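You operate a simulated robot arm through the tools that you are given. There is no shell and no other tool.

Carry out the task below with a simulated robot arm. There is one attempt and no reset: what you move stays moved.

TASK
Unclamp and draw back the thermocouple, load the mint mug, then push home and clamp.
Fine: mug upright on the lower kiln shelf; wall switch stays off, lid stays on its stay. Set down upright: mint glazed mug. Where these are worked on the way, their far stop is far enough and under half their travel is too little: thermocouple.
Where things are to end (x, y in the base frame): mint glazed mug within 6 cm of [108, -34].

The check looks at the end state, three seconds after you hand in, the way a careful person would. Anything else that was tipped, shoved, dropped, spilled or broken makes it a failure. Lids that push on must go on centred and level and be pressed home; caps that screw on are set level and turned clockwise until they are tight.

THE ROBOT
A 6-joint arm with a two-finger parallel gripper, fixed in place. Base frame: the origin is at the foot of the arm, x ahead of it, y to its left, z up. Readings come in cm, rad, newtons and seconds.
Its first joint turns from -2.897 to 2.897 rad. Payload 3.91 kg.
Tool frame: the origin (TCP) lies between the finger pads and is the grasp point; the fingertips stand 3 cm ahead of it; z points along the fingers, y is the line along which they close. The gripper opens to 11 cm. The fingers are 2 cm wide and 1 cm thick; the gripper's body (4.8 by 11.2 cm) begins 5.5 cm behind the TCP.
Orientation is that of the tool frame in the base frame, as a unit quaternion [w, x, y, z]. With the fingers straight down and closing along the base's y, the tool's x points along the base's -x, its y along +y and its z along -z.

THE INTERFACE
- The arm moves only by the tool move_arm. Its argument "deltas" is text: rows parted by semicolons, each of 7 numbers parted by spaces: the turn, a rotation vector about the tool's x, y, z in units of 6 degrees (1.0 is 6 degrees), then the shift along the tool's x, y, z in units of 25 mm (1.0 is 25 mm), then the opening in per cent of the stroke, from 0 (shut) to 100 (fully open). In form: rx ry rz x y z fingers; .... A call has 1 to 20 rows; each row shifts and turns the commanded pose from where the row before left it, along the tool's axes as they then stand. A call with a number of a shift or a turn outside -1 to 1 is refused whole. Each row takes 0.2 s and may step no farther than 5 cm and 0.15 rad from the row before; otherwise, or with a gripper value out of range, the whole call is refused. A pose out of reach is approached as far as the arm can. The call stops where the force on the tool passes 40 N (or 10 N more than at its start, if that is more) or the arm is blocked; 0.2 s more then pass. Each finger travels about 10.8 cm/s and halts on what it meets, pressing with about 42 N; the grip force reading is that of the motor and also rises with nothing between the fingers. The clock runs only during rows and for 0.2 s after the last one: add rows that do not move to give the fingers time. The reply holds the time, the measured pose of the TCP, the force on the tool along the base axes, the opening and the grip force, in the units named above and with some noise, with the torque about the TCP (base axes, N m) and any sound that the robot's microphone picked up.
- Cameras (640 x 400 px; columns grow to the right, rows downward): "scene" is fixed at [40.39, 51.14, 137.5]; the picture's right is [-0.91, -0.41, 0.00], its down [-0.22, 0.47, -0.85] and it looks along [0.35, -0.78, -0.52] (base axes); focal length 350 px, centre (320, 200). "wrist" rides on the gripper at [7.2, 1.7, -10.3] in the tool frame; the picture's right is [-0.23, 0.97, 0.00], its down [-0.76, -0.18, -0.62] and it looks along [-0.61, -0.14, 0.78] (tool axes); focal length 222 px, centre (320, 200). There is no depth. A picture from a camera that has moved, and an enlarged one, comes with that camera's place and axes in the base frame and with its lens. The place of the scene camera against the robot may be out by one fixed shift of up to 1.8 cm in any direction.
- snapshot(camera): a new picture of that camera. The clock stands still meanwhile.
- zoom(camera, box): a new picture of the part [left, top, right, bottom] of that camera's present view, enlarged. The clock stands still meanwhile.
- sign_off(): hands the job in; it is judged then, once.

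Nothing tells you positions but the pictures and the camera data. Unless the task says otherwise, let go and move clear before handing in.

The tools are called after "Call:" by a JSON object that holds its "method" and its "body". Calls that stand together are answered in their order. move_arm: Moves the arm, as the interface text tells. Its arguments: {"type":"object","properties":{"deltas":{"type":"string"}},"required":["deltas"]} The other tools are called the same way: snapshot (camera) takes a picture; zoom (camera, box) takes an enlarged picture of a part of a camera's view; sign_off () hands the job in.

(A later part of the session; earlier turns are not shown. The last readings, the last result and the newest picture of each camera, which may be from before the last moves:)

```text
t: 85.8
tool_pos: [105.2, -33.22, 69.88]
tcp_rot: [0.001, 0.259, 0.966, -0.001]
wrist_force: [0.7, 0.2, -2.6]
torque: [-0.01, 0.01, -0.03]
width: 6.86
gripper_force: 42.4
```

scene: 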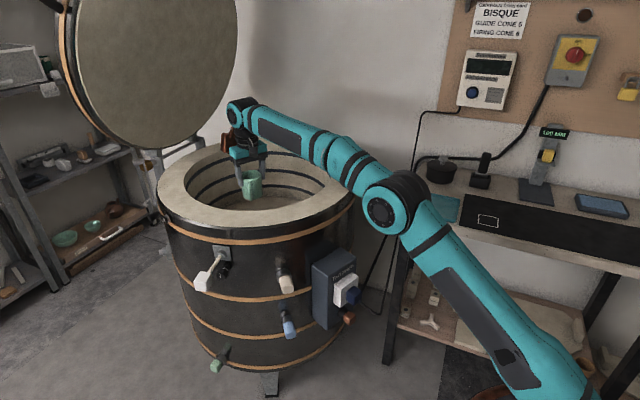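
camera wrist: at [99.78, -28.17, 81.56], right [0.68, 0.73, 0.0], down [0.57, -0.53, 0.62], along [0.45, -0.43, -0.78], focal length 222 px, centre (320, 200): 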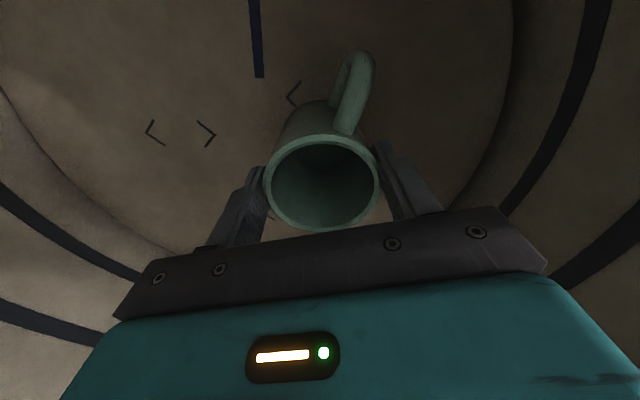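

No contact yet. Continuing in small steps.

Call:
{"method": "move_arm", "body": {"deltas": "0 0 0 0 0 0.05 45; 0 0 0 0 0 0.05 45; 0 0 0 0 0 0.05 45; 0 0 0 0 0 0 45"}}

Call:
{"method": "snapshot", "body": {"camera": "wrist"}}

```text
t: 86.8
tool_pos: [105.33, -33.13, 69.49]
tcp_rot: [0.0, 0.259, 0.966, -0.001]
wrist_force: [0.7, -0.1, -1.4]
torque: [-0.04, -0.03, 0.02]
width: 6.89
gripper_force: 42.6
```

```text
taken
camera wrist: at [99.74, -28.15, 79.88], right [0.68, 0.73, 0.0], down [0.57, -0.53, 0.62], along [0.45, -0.43, -0.78], focal length 222 px, centre (320, 200)
```

wrist: 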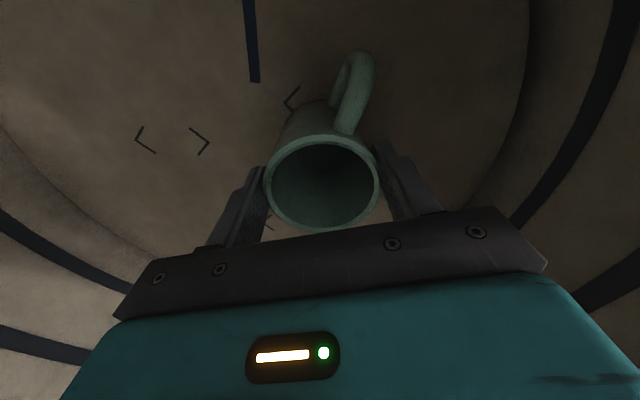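

Re-measuring the shelf marks from here puts the shelf at z≈60, so contact should come at a TCP height of about 68.3. I'll continue carefully.

Call:
{"method": "move_arm", "body": {"deltas": "0 0 0 0 0 0.05 45; 0 0 0 0 0 0.05 45; 0 0 0 0 0 0.05 45; 0 0 0 0 0 0 45"}}

Call:
{"method": "move_arm", "body": {"deltas": "0 0 0 0 0 0.04 45; 0 0 0 0 0 0.04 45; 0 0 0 0 0 0 45"}}

Call:
{"method": "move_arm", "body": {"deltas": "0 0 0 0 0 0.04 45; 0 0 0 0 0 0.04 45; 0 0 0 0 0 0 45"}}

```text
t: 87.8
tool_pos: [105.18, -33.04, 69.1]
tcp_rot: [0.0, 0.26, 0.966, 0.0]
wrist_force: [1.2, -0.2, -2.7]
torque: [-0.02, -0.04, -0.01]
width: 6.85
gripper_force: 41.8
```

```text
t: 88.6
tool_pos: [105.24, -33.22, 69.08]
tcp_rot: [-0.001, 0.26, 0.966, 0.0]
wrist_force: [0.2, 0.2, -2.6]
torque: [-0.01, -0.03, -0.02]
width: 6.9
gripper_force: 42.4
```

```text
t: 89.4
tool_pos: [105.16, -33.15, 68.8]
tcp_rot: [0.002, 0.26, 0.966, 0.0]
wrist_force: [0.8, 0.3, -3.1]
torque: [0.0, 0.04, 0.04]
width: 6.88
gripper_force: 42.1
```

Call:
{"method": "move_arm", "body": {"deltas": "0 0 0 0 0 0.04 45; 0 0 0 0 0 0.04 45; 0 0 0 0 0 0 45"}}

Call:
{"method": "move_arm", "body": {"deltas": "0 0 0 0 0 0.04 45; 0 0 0 0 0 0.04 45; 0 0 0 0 0 0 45"}}

Call:
{"method": "zoom", "body": {"camera": "scene", "box": [150, 90, 450, 280]}}

```text
t: 90.2
tool_pos: [105.22, -33.25, 68.53]
tcp_rot: [0.001, 0.26, 0.966, 0.0]
wrist_force: [-0.6, 0.3, -1.3]
torque: [0.0, 0.01, 0.0]
width: 6.83
gripper_force: 41.8
```

```text
t: 91.0
tool_pos: [105.23, -33.21, 68.56]
tcp_rot: [0.001, 0.26, 0.966, -0.001]
wrist_force: [-1.6, 1.2, 6.0]
torque: [0.27, -0.02, 0.04]
width: 6.88
gripper_force: 42.4
```

```text
2.11 times, centred on (300, 185) of scene
camera zoom: at [40.39, 51.14, 137.5], right [-0.91, -0.41, 0.0], down [-0.22, 0.47, -0.85], along [0.35, -0.78, -0.52], focal length 737 px, centre (362, 232)
```

zoom: 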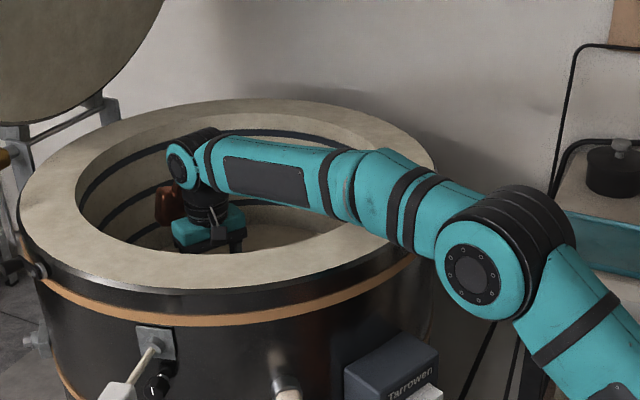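

Contact: the upward force is rising and the torque suggests one edge of the base touched first. I'll press down one more millimetre to seat it flat.

Call:
{"method": "move_arm", "body": {"deltas": "0 0 0 0 0 0.03 45; 0 0 0 0 0 0 45"}}

```text
t: 91.6
tool_pos: [105.33, -33.17, 68.47]
tcp_rot: [0.002, 0.259, 0.966, 0.0]
wrist_force: [5.6, -3.4, 15.7]
torque: [0.11, -0.72, -0.16]
width: 6.87
gripper_force: 41.7
```

It's seated. I'll ease the preload and open the fingers slowly.

Call:
{"method": "move_arm", "body": {"deltas": "0 0 0 0 0 -0.03 45; 0 0 0 0 0 0 58; 0 0 0 0 0 0 64; 0 0 0 0 0 0 68; 0 0 0 0 0 0 74; 0 0 0 0 0 0 85; 0 0 0 0 0 0 100; 0 0 0 0 0 0 100"}}

Call:
{"method": "snapshot", "body": {"camera": "wrist"}}

```text
t: 93.4
tool_pos: [105.22, -33.06, 68.42]
tcp_rot: [0.001, 0.26, 0.966, 0.0]
wrist_force: [-0.5, -0.3, 0.3]
torque: [0.01, -0.01, -0.02]
width: 10.99
gripper_force: 0.1
```

```text
taken
camera wrist: at [99.68, -28.07, 78.74], right [0.68, 0.73, 0.0], down [0.57, -0.53, 0.62], along [0.45, -0.43, -0.78], focal length 222 px, centre (320, 200)
```

wrist: 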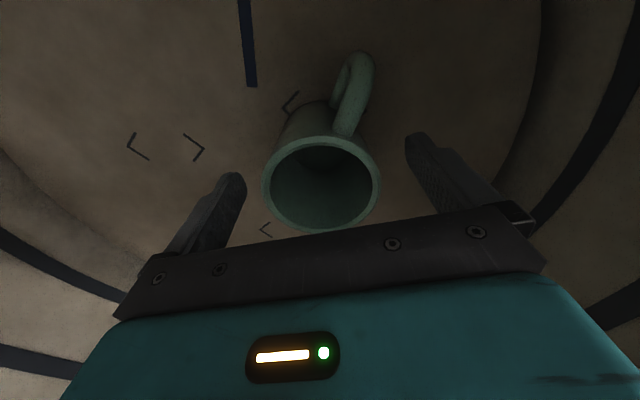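

The mug is standing free and upright on the shelf. I'll raise straight up, then retrace the diagonal path out of the kiln.

Call:
{"method": "move_arm", "body": {"deltas": "0 0 0 0 0 -0.5 100; 0 0 0 0 0 -0.8 100; 0 0 0 0 0 -1 100; 0 0 0 0 0 -1 100; 0 0 0 0 0 -1 100; 0 0 0 0.1 -0.12 -0.7 100; 0 0 0 0.2 -0.2 -0.7 100; 0 0 0 0.4 -0.2 -0.6 100; 0 0 0 0.4 -0.2 -0.6 100; 0 0 0 0.4 -0.2 -0.6 100; 0 0 0 0.4 -0.2 -0.6 100; 0 0 0 0.4 -0.2 -0.6 100; 0 0 0 0.4 -0.2 -0.6 100; 0 0 0 0.4 -0.2 -0.6 100; 0 0 0 0.4 -0.2 -0.6 100; 0 0 0 0 0 0 100"}}

Call:
{"method": "snapshot", "body": {"camera": "wrist"}}

Call:
{"method": "snapshot", "body": {"camera": "scene"}}

```text
t: 96.8
tool_pos: [95.03, -33.02, 94.61]
tcp_rot: [0.001, 0.26, 0.966, 0.0]
wrist_force: [-0.4, 0.0, 0.3]
torque: [0.03, -0.01, -0.05]
width: 11.0
gripper_force: 0.0
```

```text
taken
camera wrist: at [89.61, -27.9, 105.0], right [0.68, 0.73, 0.0], down [0.57, -0.53, 0.62], along [0.45, -0.43, -0.78], focal length 222 px, centre (320, 200)
```

wrist: 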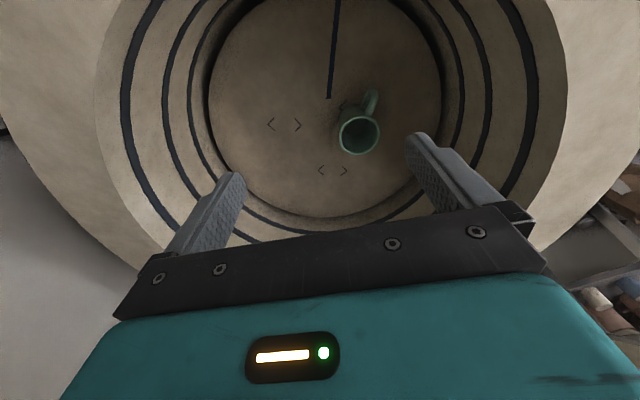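

```text
taken
```

scene: 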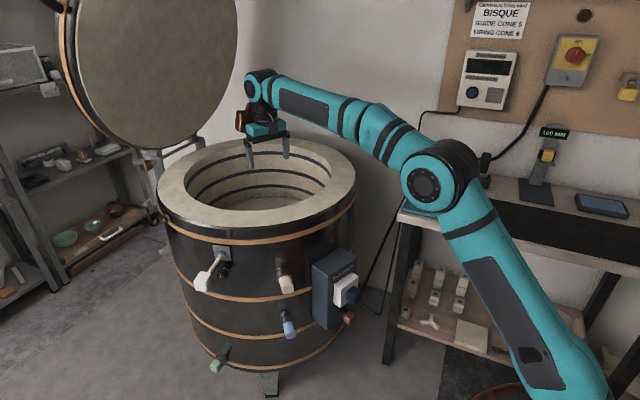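

The mug stands at about (105.1, -33.2), 3 cm from the target and upright. Next I'll go back round to the front of the kiln to push the thermocouple home.

Call:
{"method": "move_arm", "body": {"deltas": "0 0 0 0.944 0.122 -0.418 100; 0 0 0 0.944 0.122 -0.418 100; 0 0 0 0.944 0.122 -0.418 100; 0 0 0 0.944 0.122 -0.418 100; 0 0 0 0.944 0.122 -0.418 100; 0 0 0 0.944 0.122 -0.418 100; 0 0 0 0.944 0.122 -0.418 100; 0 0 0 0.944 0.122 -0.418 100; 0 0 0 0.944 0.122 -0.418 100"}}

Call:
{"method": "move_arm", "body": {"deltas": "0 0 0 0.67 0.93 0.1 100; 0 0 0 0.67 0.93 0.1 100; 0 0 0 0.67 0.93 0.1 100; 0 0 0 0.67 0.93 0.1 100; 0 0 0 0.67 0.93 0.1 100; 0 0 0 0.67 0.93 0.1 100; 0 0 0 0.67 0.93 0.1 100; 0 0 0 0.67 0.93 0.1 100; 0 0 0 0.67 0.93 0.1 100; 0 0 0 0.67 0.93 0.1 100; 0 0 0 0.67 0.93 0.1 100; 0 0 0 0.67 0.93 0.1 100; 0 0 0 0.67 0.93 0.1 100; 0 0 0 0.67 0.93 0.1 100"}}

Call:
{"method": "move_arm", "body": {"deltas": "0.3534 -0.83 0.3534 0 0 0 100; 0.3534 -0.83 0.3534 0 0 0 100; 0.3534 -0.83 0.3534 0 0 0 100; 0.3534 -0.83 0.3534 0 0 0 100; 0.3534 -0.83 0.3534 0 0 0 100; 0.3534 -0.83 0.3534 0 0 0 100; 0.3534 -0.83 0.3534 0 0 0 100; 0.3534 -0.83 0.3534 0 0 0 100; 0.3534 -0.83 0.3534 0 0 0 100; 0.3534 -0.83 0.3534 0 0 0 100; 0.3534 -0.83 0.3534 0 0 0 100; 0.3534 -0.83 0.3534 0 0 0 100; 0.3534 -0.83 0.3534 0 0 0 100; 0.3534 -0.83 0.3534 0 0 0 100; 0.3534 -0.83 0.3534 0 0 0 100; 0.3534 -0.83 0.3534 0 0 0 100; 0.3534 -0.83 0.3534 0 0 0 100"}}

Call:
{"method": "snapshot", "body": {"camera": "scene"}}

```text
t: 98.8
tool_pos: [78.33, -19.97, 103.81]
tcp_rot: [0.001, 0.259, 0.966, 0.0]
wrist_force: [0.1, -0.2, 0.4]
torque: [0.04, 0.05, 0.01]
width: 11.01
gripper_force: 0.0
```

```text
t: 101.8
tool_pos: [73.88, 19.86, 100.32]
tcp_rot: [0.001, 0.26, 0.966, 0.0]
wrist_force: [-0.3, 0.2, 0.4]
torque: [0.0, -0.05, 0.01]
width: 10.98
gripper_force: 0.0
```

```text
t: 105.4
tool_pos: [74.08, 19.93, 100.54]
tcp_rot: [0.557, 0.437, 0.555, -0.437]
wrist_force: [-0.4, 0.7, 0.5]
torque: [0.04, 0.02, 0.04]
width: 10.98
gripper_force: 0.0
```

```text
taken
```

scene: 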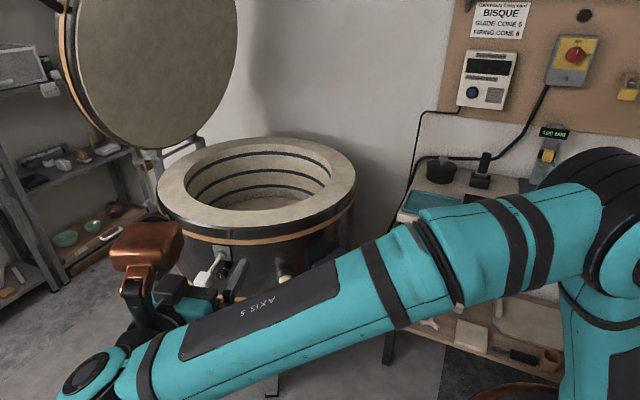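

The orientation is right. I'll descend to the block's height, still back from it, and close the fingers so I can push on its end face.

Call:
{"method": "move_arm", "body": {"deltas": "0 0 0 1 0.58 0.168 60; 0 0 0 1 0.58 0.168 40; 0 0 0 1 0.58 0.168 20; 0 0 0 1 0.58 0.168 0; 0 0 0 1 0.58 0.168 0; 0 0 0 1 0.58 0.168 0; 0 0 0 1 0.58 0.168 0; 0 0 0 1 0.58 0.168 0; 0 0 0 1 0.58 0.168 0; 0 0 0 1 0.58 0.168 0; 0 0 0 0 0 0 0"}}

Call:
{"method": "snapshot", "body": {"camera": "wrist"}}

Call:
{"method": "zoom", "body": {"camera": "wrist", "box": [220, 20, 420, 160]}}

Call:
{"method": "zoom", "body": {"camera": "scene", "box": [130, 210, 310, 350]}}

```text
t: 107.8
tool_pos: [89.12, 19.17, 75.41]
tcp_rot: [0.557, 0.436, 0.556, -0.436]
wrist_force: [-0.4, 0.7, -0.2]
torque: [0.0, 0.0, -0.03]
width: 0.01
gripper_force: 37.4
```

```text
taken
camera wrist: at [88.27, 29.61, 68.19], right [0.95, 0.23, 0.23], down [-0.32, 0.56, 0.76], along [0.05, -0.79, 0.61], focal length 222 px, centre (320, 200)
```

wrist: 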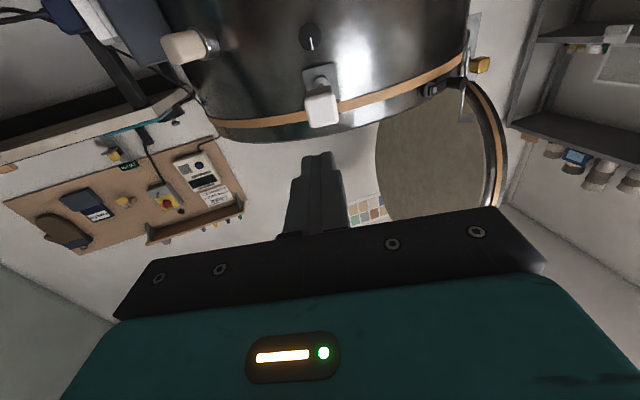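

```text
2.86 times, centred on (320, 90) of wrist
camera zoom: at [88.27, 29.61, 68.19], right [0.95, 0.23, 0.23], down [-0.32, 0.56, 0.76], along [0.05, -0.79, 0.61], focal length 635 px, centre (320, 514)
```

zoom: 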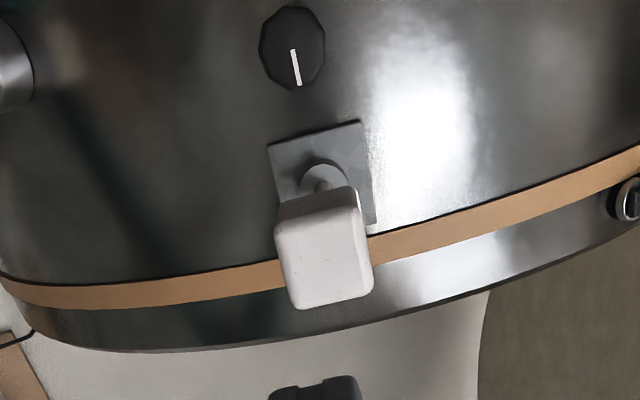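

```text
2.86 times, centred on (220, 280) of scene
camera zoom: at [40.39, 51.14, 137.5], right [-0.91, -0.41, 0.0], down [-0.22, 0.47, -0.85], along [0.35, -0.78, -0.52], focal length 1001 px, centre (606, -29)
```

zoom: 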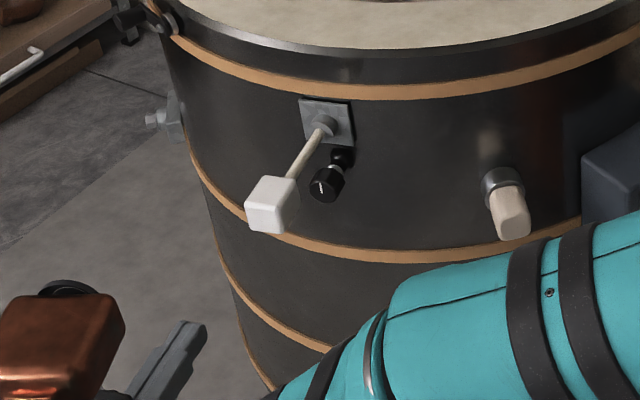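

The fingertips line up with the block's end face at about (92.55, 5.6, 75.5). I'll close the distance and then push in along the axis.

Call:
{"method": "move_arm", "body": {"deltas": "0 0 0 -0.02 0.03 1 0; 0 0 0 -0.02 0 1 0; 0 0 0 0 0 1 0; 0 0 0 0 0 1 0; 0 0 0 0 0 0.2 0; 0 0 0 0 0 0.2 0; 0 0 0 0 0 0.2 0; 0 0 0 0 0 0 0"}}

Call:
{"method": "move_arm", "body": {"deltas": "0 0 0 0 0 0.2 0; 0 0 0 0 0 0.2 0; 0 0 0 0 0 0.2 0; 0 0 0 0 0 0.2 0; 0 0 0 0 0 0.2 0; 0 0 0 0 0 0 0"}}

Call:
{"method": "zoom", "body": {"camera": "wrist", "box": [220, 60, 420, 200]}}

```text
t: 109.6
tool_pos: [91.99, 8.19, 75.59]
tcp_rot: [0.557, 0.436, 0.556, -0.436]
wrist_force: [-0.1, 1.6, -0.3]
torque: [0.01, 0.02, -0.01]
width: 0.0
gripper_force: 38.0
```

```text
t: 111.0
tool_pos: [92.55, 5.8, 75.6]
tcp_rot: [0.556, 0.437, 0.556, -0.437]
wrist_force: [0.0, 1.4, 0.1]
torque: [-0.03, 0.0, -0.03]
width: 0.01
gripper_force: 37.7
```

```text
2.86 times, centred on (320, 130) of wrist
camera zoom: at [91.72, 16.2, 68.36], right [0.95, 0.23, 0.23], down [-0.32, 0.56, 0.76], along [0.05, -0.79, 0.61], focal length 635 px, centre (320, 400)
```

zoom: 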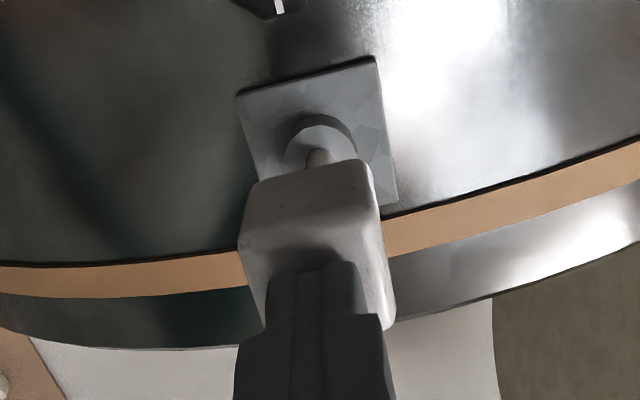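

It is sliding in easily. I'll continue toward home.

Call:
{"method": "move_arm", "body": {"deltas": "0 0 0 0 0 0.2 0; 0 0 0 0 0 0.2 0; 0 0 0 0 0 0.2 0; 0 0 0 0 0 0.2 0; 0 0 0 0 0 0.2 0; 0 0 0 0 0 0.2 0; 0 0 0 0 0 0 0"}}

Call:
{"method": "move_arm", "body": {"deltas": "0 0 0 0 0 0.1 0; 0 0 0 0 0 0.1 0; 0 0 0 0 0 0.1 0; 0 0 0 0 0 0.1 0; 0 0 0 0 0 0.1 0; 0 0 0 0 0 0 0"}}

Call:
{"method": "zoom", "body": {"camera": "wrist", "box": [220, 60, 420, 200]}}

```text
t: 112.6
tool_pos: [93.38, 2.91, 75.62]
tcp_rot: [0.557, 0.436, 0.556, -0.437]
wrist_force: [-0.4, 0.6, -0.5]
torque: [0.0, -0.02, 0.01]
width: 0.01
gripper_force: 38.0
```

```text
t: 113.9
tool_pos: [93.54, 2.06, 75.57]
tcp_rot: [0.558, 0.435, 0.557, -0.436]
wrist_force: [-18.2, 42.4, -1.1]
torque: [0.21, -0.14, -0.15]
width: 0.0
gripper_force: 38.0
stopped in row 6: the force on the tool passed its limit at 43 N (the readings are from after the stop); the commanded pose is now the measured one
```

```text
2.86 times, centred on (320, 130) of wrist
camera zoom: at [92.64, 12.47, 68.29], right [0.95, 0.24, 0.23], down [-0.32, 0.56, 0.76], along [0.05, -0.79, 0.61], focal length 635 px, centre (320, 400)
```

zoom: 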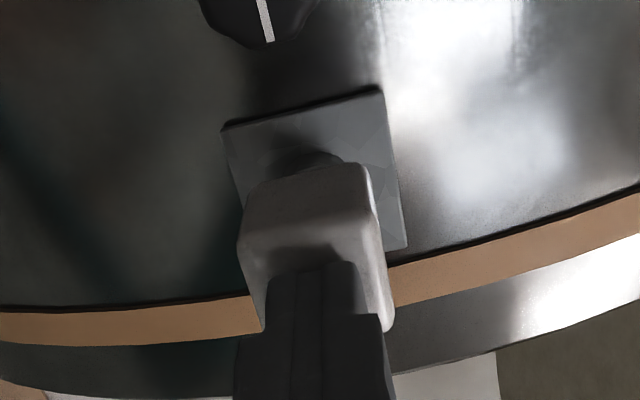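

The thermocouple is home: it came to a hard stop with its end face at the original position. I'll back off, drop to the knob's height and roll 45° so I have room to turn the clamp clockwise.

Call:
{"method": "move_arm", "body": {"deltas": "0 0 0 0 0 -0.3 0; 0 0 0 0 0 -0.7 0; 0 0 0 0 0 -0.75 0; 0 0 0 0 0 -0.75 0; 0 0 0 0.84 0 0 20; 0 0 0 0.84 0 0 42; 0 0 0 0.84 0 0 42; 0 0 -0.94 0 0 0 42; 0 0 -0.94 0 0 0 42; 0 0 -0.94 0 0 0 42; 0 0 -0.94 0 0 0 42; 0 0 -0.94 0 0 0 42; 0 0 -0.94 0 0 0 42; 0 0 -0.94 0 0 0 42; 0 0 -0.94 0 0 0 42; 0 0 0 0 0 0 42"}}

Call:
{"method": "zoom", "body": {"camera": "wrist", "box": [200, 40, 440, 200]}}

Call:
{"method": "zoom", "body": {"camera": "scene", "box": [150, 200, 290, 310]}}

```text
t: 117.3
tool_pos: [92.14, 7.79, 69.12]
tcp_rot: [0.346, 0.189, 0.681, -0.617]
wrist_force: [0.0, 0.1, -0.3]
torque: [0.0, 0.0, -0.01]
width: 4.62
gripper_force: 0.1
```

```text
2.50 times, centred on (320, 120) of wrist
camera zoom: at [85.82, 16.78, 62.87], right [0.82, 0.2, -0.53], down [0.26, 0.7, 0.66], along [0.51, -0.68, 0.53], focal length 555 px, centre (320, 400)
```

zoom: 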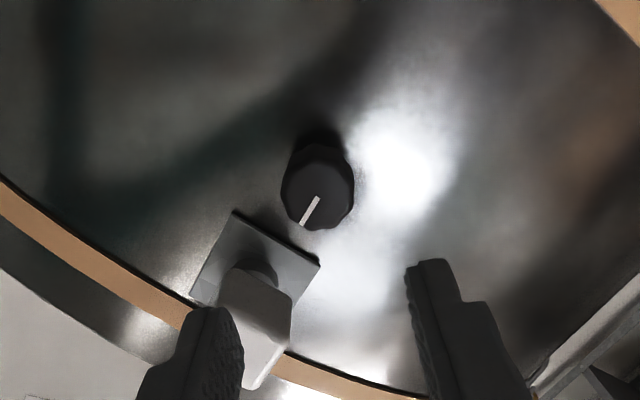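

```text
3.64 times, centred on (220, 255) of scene
camera zoom: at [40.39, 51.14, 137.5], right [-0.91, -0.41, 0.0], down [-0.22, 0.47, -0.85], along [0.35, -0.78, -0.52], focal length 1274 px, centre (684, 0)
```

zoom: 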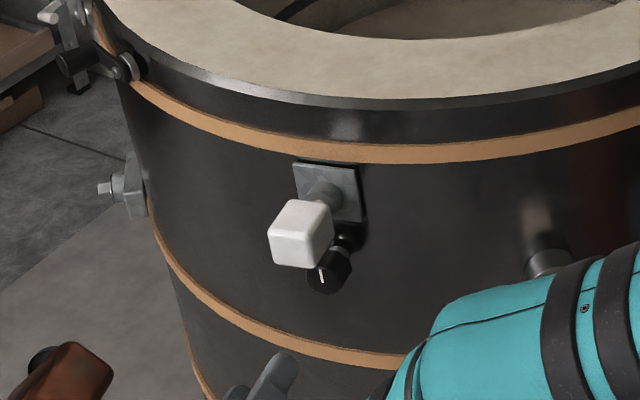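

The thermocouple sits home and the knob is still at 12 o'clock. I'll approach the knob with a narrower opening to clear the block, then grip.

Call:
{"method": "move_arm", "body": {"deltas": "0 0 0 -0.05 -0.07 0 36; 0 0 0 0 0 1 36; 0 0 0 0 0 1 36; 0 0 0 0 0 1 36; 0 0 0 0 0 0 36"}}

Call:
{"method": "zoom", "body": {"camera": "wrist", "box": [200, 60, 440, 220]}}

```text
t: 118.5
tool_pos: [93.95, 0.35, 69.27]
tcp_rot: [0.347, 0.189, 0.68, -0.617]
wrist_force: [-0.2, -0.6, 0.2]
torque: [0.02, 0.02, -0.02]
width: 3.95
gripper_force: 0.1
```

```text
2.50 times, centred on (320, 140) of wrist
camera zoom: at [87.59, 9.34, 63.05], right [0.82, 0.2, -0.53], down [0.25, 0.7, 0.66], along [0.51, -0.68, 0.53], focal length 555 px, centre (320, 350)
```

zoom: 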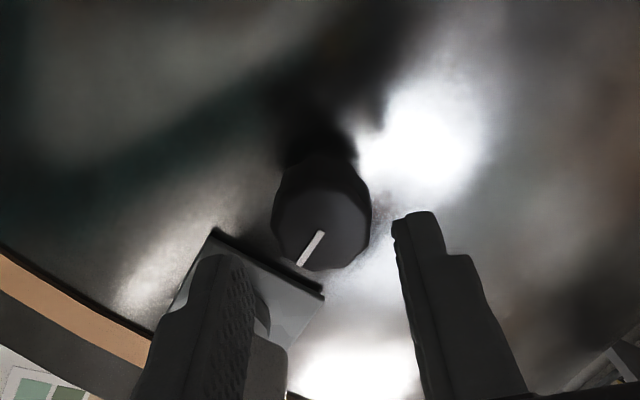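

Aligned. Advancing the last stretch and gripping the knob.

Call:
{"method": "move_arm", "body": {"deltas": "0 0 0 0 -0.02 0.9 36; 0 0 0 0 0 0.9 36; 0 0 0 0 0 0 36; 0 0 0 0 0 0 20; 0 0 0 0 0 0 10; 0 0 0 0 0 0 10"}}

Call:
{"method": "zoom", "body": {"camera": "wrist", "box": [220, 80, 420, 230]}}

```text
t: 119.9
tool_pos: [94.94, -3.86, 69.29]
tcp_rot: [0.346, 0.189, 0.681, -0.617]
wrist_force: [21.5, 4.2, -12.3]
torque: [-0.27, -0.21, 1.33]
width: 2.96
gripper_force: 45.2
```

```text
2.67 times, centred on (320, 155) of wrist
camera zoom: at [88.6, 5.3, 63.01], right [0.82, 0.2, -0.53], down [0.25, 0.7, 0.66], along [0.51, -0.68, 0.53], focal length 592 px, centre (320, 320)
```

zoom: 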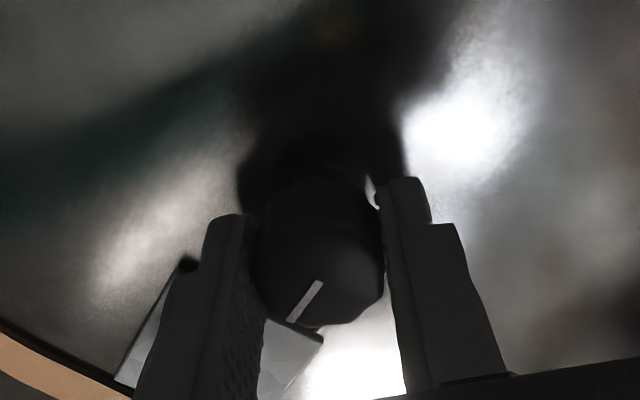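

It's gripped with a little side load. I'll trim the position and heading, then turn clockwise.

Call:
{"method": "move_arm", "body": {"deltas": "-0.08 -0.07 0 0 0.03 0 10; 0 0 0 0 0 0 10"}}

Call:
{"method": "move_arm", "body": {"deltas": "0 0 0.6 0 0 0 10; 0 0 0.6 0 0 0 10; 0 0 0.6 0 0 0 10; 0 0 0.6 0 0 0 10; 0 0 0.6 0 0 0 10"}}

Call:
{"method": "zoom", "body": {"camera": "wrist", "box": [220, 80, 420, 230]}}

```text
t: 120.5
tool_pos: [94.87, -3.77, 69.33]
tcp_rot: [0.349, 0.186, 0.682, -0.615]
wrist_force: [22.7, 7.4, -10.7]
torque: [0.57, -0.15, -1.11]
width: 2.98
gripper_force: 45.2
```

```text
t: 121.7
tool_pos: [94.9, -3.74, 69.26]
tcp_rot: [0.442, 0.288, 0.646, -0.552]
wrist_force: [5.9, 19.9, -17.8]
torque: [-0.78, -0.15, -0.01]
width: 2.98
gripper_force: 45.2
```

```text
2.67 times, centred on (320, 155) of wrist
camera zoom: at [90.57, 5.75, 62.09], right [0.94, 0.24, -0.24], down [0.03, 0.65, 0.76], along [0.34, -0.72, 0.6], focal length 592 px, centre (320, 320)
```

zoom: 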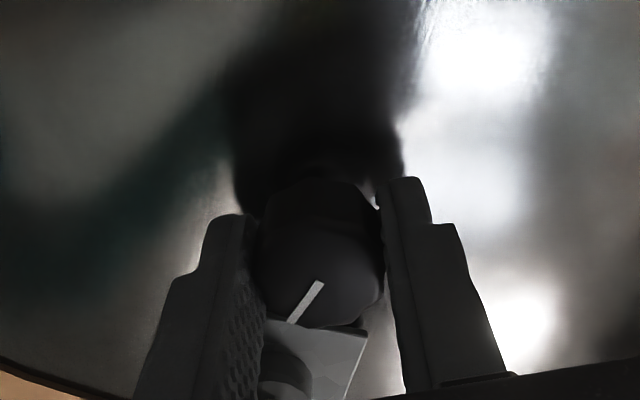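

It's turning with the fingers. I'll release and re-grip to shed the built-up strain before continuing.

Call:
{"method": "move_arm", "body": {"deltas": "0 0 0 0 0 0 34; 0 0 0 0 0 0 34; 0 0 0 0 0 0.06 34; 0 0 0 0 0 0 34"}}

Call:
{"method": "move_arm", "body": {"deltas": "0 0 0 0 0 0 10; 0 0 0 0 0 0 10; 0 0 0 0 0 0 10"}}

```text
t: 122.7
tool_pos: [94.91, -4.08, 69.34]
tcp_rot: [0.441, 0.29, 0.645, -0.553]
wrist_force: [0.9, -0.7, -0.3]
torque: [0.0, -0.03, 0.03]
width: 3.72
gripper_force: 0.1
```

```text
t: 123.5
tool_pos: [95.05, -4.14, 69.31]
tcp_rot: [0.441, 0.289, 0.645, -0.553]
wrist_force: [18.3, -1.9, -9.0]
torque: [-0.7, -0.21, -0.11]
width: 2.92
gripper_force: 45.5
```

Call:
{"method": "move_arm", "body": {"deltas": "0 0 0 0 0.04 0 10; 0 0 0 0 0 0 10"}}

Call:
{"method": "move_arm", "body": {"deltas": "0 0 0.6 0 0 0 10; 0 0 0.6 0 0 0 10; 0 0 0.6 0 0 0 10; 0 0 0.6 0 0 0 10; 0 0 0.6 0 0 0 10"}}

Call:
{"method": "zoom", "body": {"camera": "wrist", "box": [220, 80, 420, 230]}}

```text
t: 124.1
tool_pos: [95.03, -4.0, 69.21]
tcp_rot: [0.441, 0.289, 0.645, -0.553]
wrist_force: [6.0, -1.8, -1.6]
torque: [-0.18, -0.08, -0.61]
width: 2.98
gripper_force: 45.0
```

```text
t: 125.3
tool_pos: [95.03, -4.09, 69.31]
tcp_rot: [0.523, 0.388, 0.591, -0.476]
wrist_force: [-5.9, -6.9, 1.0]
torque: [-0.97, -0.21, -0.5]
width: 2.96
gripper_force: 45.0
```

```text
2.67 times, centred on (320, 155) of wrist
camera zoom: at [92.95, 6.02, 61.96], right [0.97, 0.25, 0.07], down [-0.21, 0.59, 0.78], along [0.15, -0.77, 0.62], focal length 592 px, centre (320, 320)
```

zoom: 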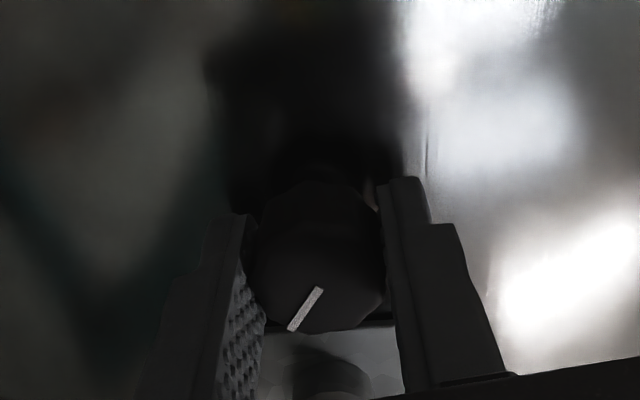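

Forces are low and the turn is about 36° so far. Continuing.

Call:
{"method": "move_arm", "body": {"deltas": "0 0 0.6 0 0 0 10; 0 0 0.6 0 0 0 10; 0 0 0.6 0 0 0 10; 0 0 0.6 0 0 0 10; 0 0 0.6 0 0 0 10; 0 0 0.6 0 0 0 10"}}

Call:
{"method": "zoom", "body": {"camera": "wrist", "box": [220, 80, 420, 230]}}

```text
t: 126.7
tool_pos: [95.01, -4.12, 69.36]
tcp_rot: [0.602, 0.492, 0.508, -0.371]
wrist_force: [-25.1, -9.0, -3.5]
torque: [-0.81, -0.17, -0.92]
width: 2.95
gripper_force: 44.7
```

```text
2.67 times, centred on (320, 155) of wrist
camera zoom: at [95.54, 6.69, 62.67], right [0.87, 0.22, 0.43], down [-0.48, 0.52, 0.71], along [-0.07, -0.82, 0.56], focal length 592 px, centre (320, 320)
```

zoom: 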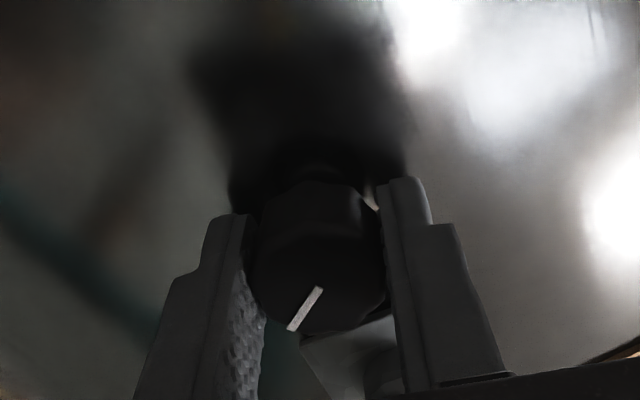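

I'll trim the sideways load and continue.

Call:
{"method": "move_arm", "body": {"deltas": "0 0 0 0 -0.06 0 10; 0 0 0 0 0 0 10"}}

Call:
{"method": "move_arm", "body": {"deltas": "0 0 0.5 0 0 0 10; 0 0 0.5 0 0 0 10; 0 0 0.5 0 0 0 10"}}

Call:
{"method": "zoom", "body": {"camera": "wrist", "box": [220, 80, 420, 230]}}

```text
t: 127.3
tool_pos: [94.99, -4.1, 69.34]
tcp_rot: [0.603, 0.492, 0.508, -0.369]
wrist_force: [4.4, -10.3, 1.2]
torque: [0.18, 0.0, -0.39]
width: 2.95
gripper_force: 45.4
```

```text
t: 128.1
tool_pos: [95.07, -4.11, 69.32]
tcp_rot: [0.63, 0.53, 0.468, -0.321]
wrist_force: [28.4, -13.7, 4.4]
torque: [-0.22, -0.06, -0.62]
width: 2.94
gripper_force: 44.9
```

```text
2.67 times, centred on (320, 155) of wrist
camera zoom: at [96.48, 6.95, 63.26], right [0.8, 0.21, 0.57], down [-0.59, 0.49, 0.64], along [-0.15, -0.85, 0.51], focal length 592 px, centre (320, 320)
```

zoom: 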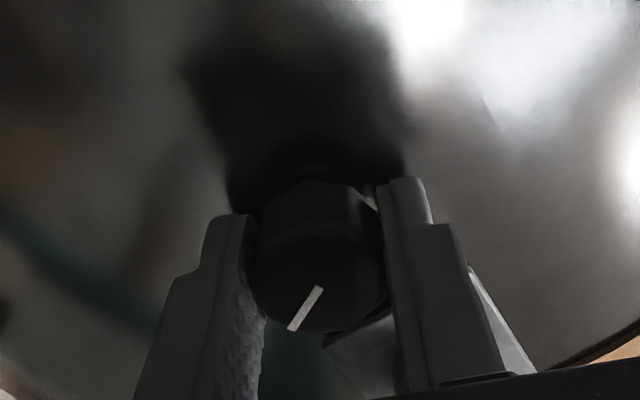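

Call:
{"method": "move_arm", "body": {"deltas": "0 0 0 0 0.04 0.03 10; 0 0 0 0 0 0 10"}}

Call:
{"method": "move_arm", "body": {"deltas": "0 0 0.5 0 0 0 10; 0 0 0.5 0 0 0 10; 0 0 0.5 0 0 0 10"}}

Call:
{"method": "zoom", "body": {"camera": "wrist", "box": [220, 80, 420, 230]}}

```text
t: 128.7
tool_pos: [94.9, -4.1, 69.36]
tcp_rot: [0.629, 0.531, 0.468, -0.322]
wrist_force: [12.4, -9.6, 8.5]
torque: [0.6, 0.17, -0.4]
width: 2.94
gripper_force: 44.9
```

```text
t: 129.5
tool_pos: [94.9, -4.1, 69.35]
tcp_rot: [0.653, 0.565, 0.425, -0.272]
wrist_force: [4.7, 0.2, 6.5]
torque: [-0.58, -0.16, -0.97]
width: 2.96
gripper_force: 45.0
```

```text
2.67 times, centred on (320, 155) of wrist
camera zoom: at [97.35, 7.17, 63.98], right [0.7, 0.18, 0.69], down [-0.68, 0.47, 0.57], along [-0.22, -0.86, 0.45], focal length 592 px, centre (320, 320)
```

zoom: 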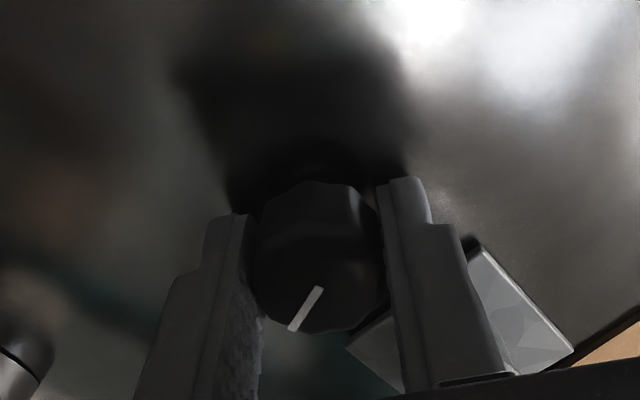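

Call:
{"method": "move_arm", "body": {"deltas": "0 0 0.5 0 0 0 10; 0 0 0.5 0 0 0 10; 0 0 0.5 0 0 0 10"}}

Call:
{"method": "zoom", "body": {"camera": "wrist", "box": [220, 80, 420, 230]}}

Call:
{"method": "move_arm", "body": {"deltas": "0 0 0.4 0 0 0 10; 0 0 0.4 0 0 0 10; 0 0 0.4 0 0 0 10"}}

Call:
{"method": "zoom", "body": {"camera": "wrist", "box": [220, 80, 420, 230]}}

```text
t: 130.2
tool_pos: [94.97, -4.19, 69.33]
tcp_rot: [0.666, 0.59, 0.392, -0.234]
wrist_force: [-14.8, 3.6, 1.9]
torque: [0.34, 0.09, 0.24]
width: 2.93
gripper_force: 45.5
out of reach, approached as far as the arm can: row 3
stopped in row 3: the force on the tool passed its limit at 64 N (the readings are from after the stop); the commanded pose is now the measured one
```

```text
2.67 times, centred on (320, 155) of wrist
camera zoom: at [97.99, 7.3, 64.62], right [0.62, 0.15, 0.77], down [-0.73, 0.46, 0.5], along [-0.27, -0.88, 0.4], focal length 592 px, centre (320, 320)
```

zoom: 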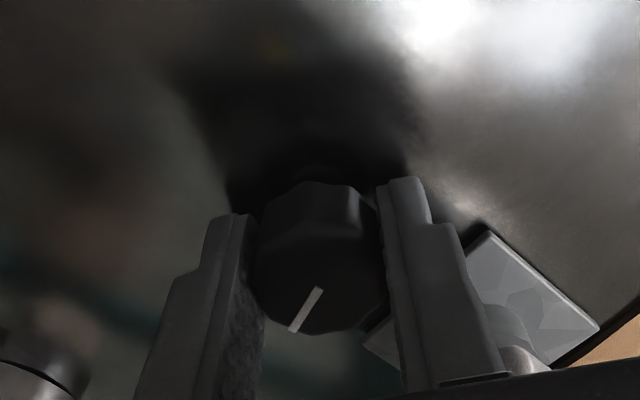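

```text
t: 130.5
tool_pos: [95.0, -4.05, 69.28]
tcp_rot: [0.666, 0.593, 0.388, -0.234]
wrist_force: [-19.9, 3.1, 2.5]
torque: [0.15, 0.04, 0.78]
width: 2.96
gripper_force: 44.9
out of reach, approached as far as the arm can: row 1
stopped in row 1: the force on the tool passed its limit at 59 N (the readings are from after the stop); the commanded pose is now the measured one
```

```text
2.67 times, centred on (320, 155) of wrist
camera zoom: at [98.08, 7.29, 64.66], right [0.62, 0.15, 0.77], down [-0.73, 0.46, 0.5], along [-0.28, -0.88, 0.39], focal length 592 px, centre (320, 320)
```

zoom: 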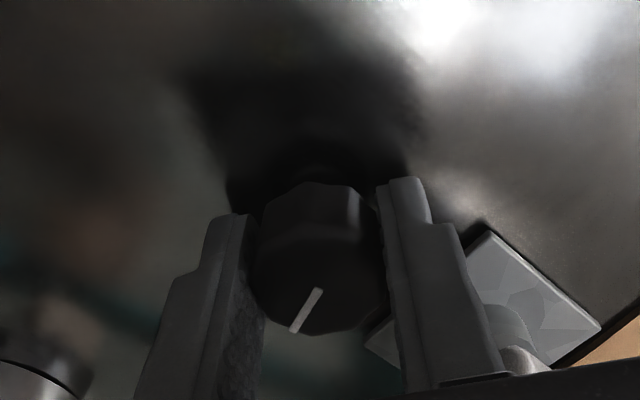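

The wrist joint hit its limit after about 82° of turn. I'll release, roll back 45° to the next pair of flats, re-grip and finish the last few degrees.

Call:
{"method": "move_arm", "body": {"deltas": "0 0 0 0 0 0 34; 0 0 0 0 0 0 34; 0 0 0 0 0 0 34"}}

Call:
{"method": "move_arm", "body": {"deltas": "0 0 -0.75 0 0 0 34; 0 0 -0.75 0 0 0 34; 0 0 -0.75 0 0 0 34; 0 0 -0.75 0 0 0 34; 0 0 -0.75 0 0 0 34; 0 0 -0.75 0 0 0 34; 0 0 -0.75 0 0 0 34; 0 0 -0.75 0 0 0 34; 0 0 -0.75 0 0 0 34; 0 0 -0.75 0 0 0 34; 0 0 0 0 0 0 34"}}

Call:
{"method": "zoom", "body": {"camera": "wrist", "box": [220, 80, 420, 230]}}

```text
t: 131.3
tool_pos: [95.08, -3.98, 69.22]
tcp_rot: [0.665, 0.593, 0.389, -0.235]
wrist_force: [-0.2, 0.5, -0.1]
torque: [-0.03, 0.03, 0.06]
width: 3.75
gripper_force: 0.0
```

```text
t: 133.7
tool_pos: [95.04, -4.1, 69.34]
tcp_rot: [0.525, 0.398, 0.586, -0.471]
wrist_force: [-0.2, -0.2, -0.1]
torque: [0.0, -0.03, 0.02]
width: 3.74
gripper_force: 0.1
```

```text
2.67 times, centred on (320, 155) of wrist
camera zoom: at [93.27, 6.08, 61.95], right [0.97, 0.24, 0.09], down [-0.22, 0.58, 0.78], along [0.13, -0.78, 0.62], focal length 592 px, centre (320, 320)
```

zoom: 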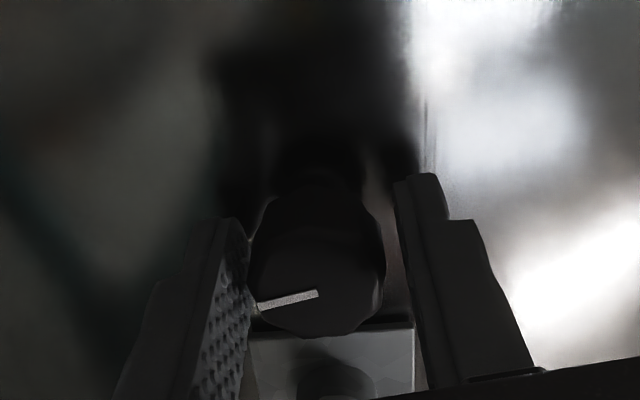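

The mark still looks about 15–18° short of 3 o'clock. I'll re-grip on these flats and turn to the stop.

Call:
{"method": "move_arm", "body": {"deltas": "0 0 0 0 -0.01 0 34; 0 0 0 0 0 0 10; 0 0 0 0 0 0 10; 0 0 0 0 0 0 10"}}

Call:
{"method": "move_arm", "body": {"deltas": "0 0 0.5 0 0 0 10; 0 0 0.5 0 0 0 10; 0 0 0.5 0 0 0 10; 0 0 0.5 0 0 0 10"}}

Call:
{"method": "zoom", "body": {"camera": "wrist", "box": [220, 80, 420, 230]}}

```text
t: 134.7
tool_pos: [95.08, -4.16, 69.37]
tcp_rot: [0.525, 0.399, 0.586, -0.471]
wrist_force: [-2.6, 0.1, -0.2]
torque: [0.05, 0.02, 0.13]
width: 2.93
gripper_force: 45.3
```

```text
t: 135.7
tool_pos: [95.02, -4.2, 69.29]
tcp_rot: [0.57, 0.458, 0.541, -0.415]
wrist_force: [-8.4, -4.8, 1.6]
torque: [0.28, 0.09, 0.3]
width: 2.97
gripper_force: 45.3
```

```text
2.67 times, centred on (320, 155) of wrist
camera zoom: at [94.73, 6.41, 62.25], right [0.93, 0.23, 0.3], down [-0.38, 0.55, 0.75], along [0.01, -0.81, 0.59], focal length 592 px, centre (320, 320)
```

zoom: 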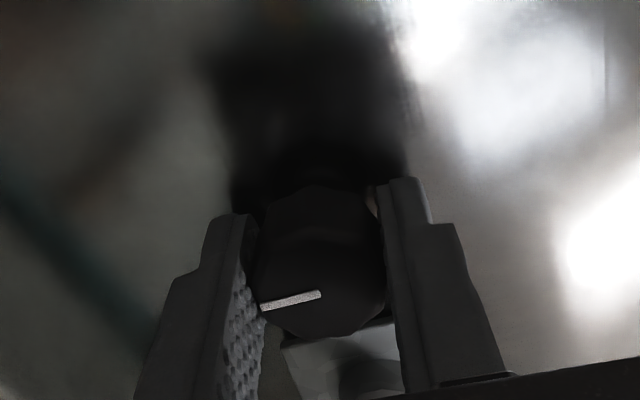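

Call:
{"method": "move_arm", "body": {"deltas": "0 0 0.4 0 0 0 10; 0 0 0.4 0 0 0 10; 0 0 0.4 0 0 0 10"}}

Call:
{"method": "zoom", "body": {"camera": "wrist", "box": [220, 80, 420, 230]}}

Call:
{"method": "move_arm", "body": {"deltas": "0 0 0.4 0 0 0 10; 0 0 0.4 0 0 0 10; 0 0 0.4 0 0 0 10"}}

Call:
{"method": "zoom", "body": {"camera": "wrist", "box": [220, 80, 420, 230]}}

```text
t: 136.5
tool_pos: [95.21, -4.13, 69.22]
tcp_rot: [0.597, 0.49, 0.512, -0.376]
wrist_force: [-14.9, -8.1, 2.3]
torque: [0.58, 0.15, 0.32]
width: 2.93
gripper_force: 44.7
```

```text
2.67 times, centred on (320, 155) of wrist
camera zoom: at [95.57, 6.61, 62.59], right [0.88, 0.21, 0.42], down [-0.46, 0.52, 0.71], along [-0.07, -0.82, 0.56], focal length 592 px, centre (320, 320)
```

zoom: 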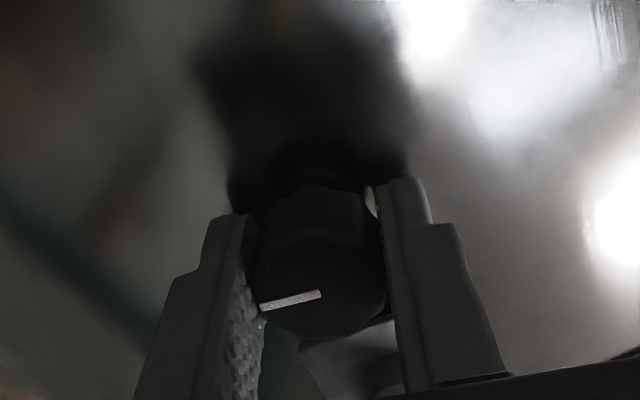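

```text
t: 137.3
tool_pos: [95.02, -4.11, 69.26]
tcp_rot: [0.618, 0.522, 0.479, -0.339]
wrist_force: [-7.9, -7.3, -0.6]
torque: [-0.11, 0.6, 0.39]
width: 2.99
gripper_force: 44.8
```

```text
2.67 times, centred on (320, 155) of wrist
camera zoom: at [96.35, 6.81, 63.07], right [0.83, 0.2, 0.53], down [-0.55, 0.5, 0.67], along [-0.13, -0.84, 0.53], focal length 592 px, centre (320, 320)
```

zoom: 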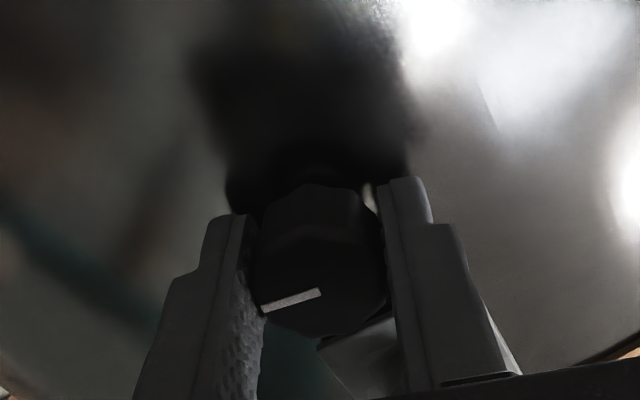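

Resistance about the knob axis has appeared, which means the stop. I'll press a little further to confirm it is tight.

Call:
{"method": "move_arm", "body": {"deltas": "0 0 0.4 0 0 0 10; 0 0 0.4 0 0 0 10; 0 0 0 0 0 0 10"}}

Call:
{"method": "zoom", "body": {"camera": "wrist", "box": [220, 80, 420, 230]}}

```text
t: 138.1
tool_pos: [95.04, -4.16, 69.33]
tcp_rot: [0.632, 0.541, 0.457, -0.313]
wrist_force: [-11.1, -2.9, -0.9]
torque: [-0.16, 0.45, 0.29]
width: 2.99
gripper_force: 45.1
```

```text
2.67 times, centred on (320, 155) of wrist
camera zoom: at [96.86, 6.95, 63.39], right [0.78, 0.19, 0.6], down [-0.6, 0.49, 0.63], along [-0.17, -0.85, 0.5], focal length 592 px, centre (320, 320)
```

zoom: 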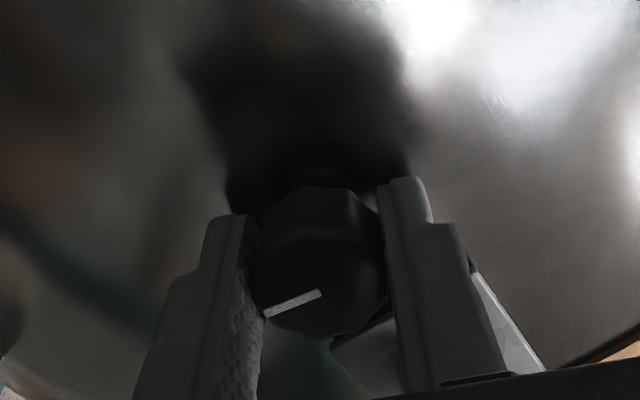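

The fingers slip while the knob holds, so the clamp is tight at its stop. I'll release, back straight out and check everything.

Call:
{"method": "move_arm", "body": {"deltas": "0 0 0 0 0 0 34; 0 0 0 0 0 0 34; 0 0 0 0 0 -0.4 34; 0 0 0 0 0 -0.8 34; 0 0 0 0 0 -1 34; 0 0 0 0 0 -1 34; 0 0 0 0 0 -1 34; 0 0 0 0 0 -1 34; 0 0 0 0 0 0 34"}}

Call:
{"method": "zoom", "body": {"camera": "wrist", "box": [200, 20, 440, 180]}}

Call:
{"method": "zoom", "body": {"camera": "scene", "box": [180, 220, 260, 290]}}

```text
t: 140.1
tool_pos: [91.96, 8.6, 69.26]
tcp_rot: [0.632, 0.542, 0.457, -0.313]
wrist_force: [-0.5, -0.4, -0.2]
torque: [-0.02, -0.03, -0.01]
width: 3.74
gripper_force: 0.1
```

```text
2.50 times, centred on (320, 100) of wrist
camera zoom: at [93.73, 19.65, 63.35], right [0.78, 0.19, 0.6], down [-0.6, 0.49, 0.63], along [-0.17, -0.85, 0.5], focal length 555 px, centre (320, 450)
```

zoom: 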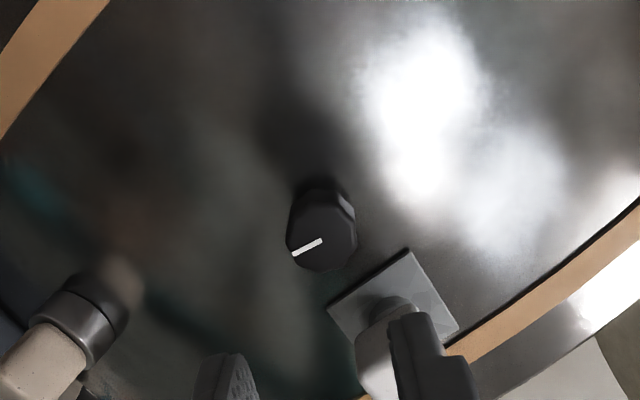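

```text
5.71 times, centred on (220, 255) of scene
camera zoom: at [40.39, 51.14, 137.5], right [-0.91, -0.41, 0.0], down [-0.22, 0.47, -0.85], along [0.35, -0.78, -0.52], focal length 2001 px, centre (891, -114)
```

zoom: 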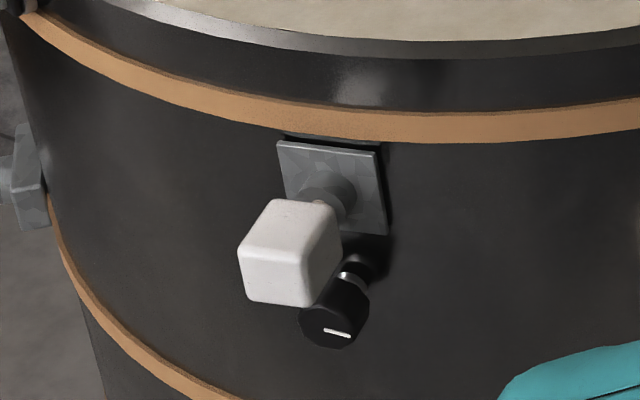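

The knob mark is back at 3 o'clock and the block sits exactly where it began. I'll move clear and take a last look inside the kiln.

Call:
{"method": "move_arm", "body": {"deltas": "0 0 0 0 0 -1 34; 0 0 0 0 0 -1 34; 0 0 0 0 0 -1 34; 0 0 0 0 0 -1 34; 0 0 -0.95 0 0 0 60; 0 0 -0.95 0 0 0 60; 0 0 -0.95 0 0 0 60; 0 0 -0.95 0 0 0 60; 0 0 0 -1 -0.6 -0.1 60; 0 0 0 -1 -0.6 -0.1 60; 0 0 0 -1 -0.6 -0.1 60; 0 0 0 -1 -0.6 -0.1 60; 0 0 0 -1 -0.6 -0.1 60; 0 0 0 -1 -0.6 -0.1 60; 0 0 0 -1 -0.6 -0.1 60; 0 0 0 -1 -0.6 -0.1 60; 0 0 0 -1 -0.6 -0.1 60; 0 0 0 -1 -0.6 -0.1 60; 0 0 0 -1 -0.6 -0.1 60; 0 0 0 -1 -0.6 -0.1 60"}}

Call:
{"method": "move_arm", "body": {"deltas": "-0.425 0.752 -0.425 0 0 0 100; -0.425 0.752 -0.425 0 0 0 100; -0.425 0.752 -0.425 0 0 0 100; -0.425 0.752 -0.425 0 0 0 100; -0.425 0.752 -0.425 0 0 0 100; -0.425 0.752 -0.425 0 0 0 100; -0.425 0.752 -0.425 0 0 0 100; -0.425 0.752 -0.425 0 0 0 100; -0.425 0.752 -0.425 0 0 0 100; -0.425 0.752 -0.425 0 0 0 100; -0.425 0.752 -0.425 0 0 0 100; -0.425 0.752 -0.425 0 0 0 100; -0.425 0.752 -0.425 0 0 0 100; -0.425 0.752 -0.425 0 0 0 100; -0.425 0.752 -0.425 0 0 0 100; -0.425 0.752 -0.425 0 0 0 100; -0.425 0.752 -0.425 0 0 0 100; -0.425 0.752 -0.425 0 0 0 100"}}

Call:
{"method": "snapshot", "body": {"camera": "scene"}}

Call:
{"method": "snapshot", "body": {"camera": "wrist"}}

```text
t: 144.3
tool_pos: [71.29, 16.61, 99.23]
tcp_rot: [0.557, 0.441, 0.555, -0.432]
wrist_force: [-0.1, -0.2, -0.1]
torque: [-0.04, 0.02, -0.02]
width: 6.61
gripper_force: 0.0
```

```text
t: 148.1
tool_pos: [71.13, 16.69, 99.13]
tcp_rot: [0.004, 0.149, 0.989, 0.005]
wrist_force: [0.0, 0.7, -0.2]
torque: [-0.01, -0.04, 0.0]
width: 11.01
gripper_force: 0.0
```

```text
taken
```

scene: 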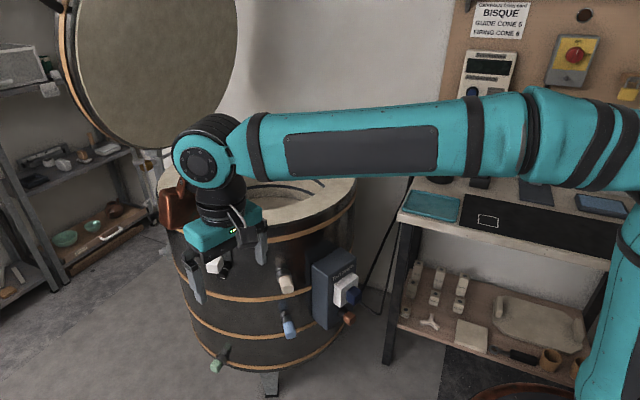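

```text
taken
camera wrist: at [64.52, 20.28, 109.48], right [0.51, 0.86, 0.01], down [0.67, -0.4, 0.63], along [0.55, -0.31, -0.78], focal length 222 px, centre (320, 200)
```

wrist: 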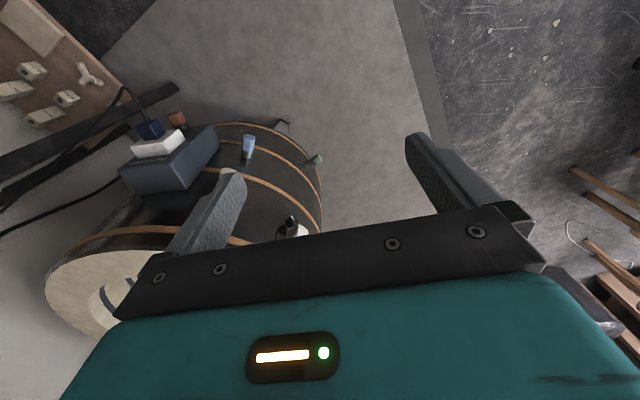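

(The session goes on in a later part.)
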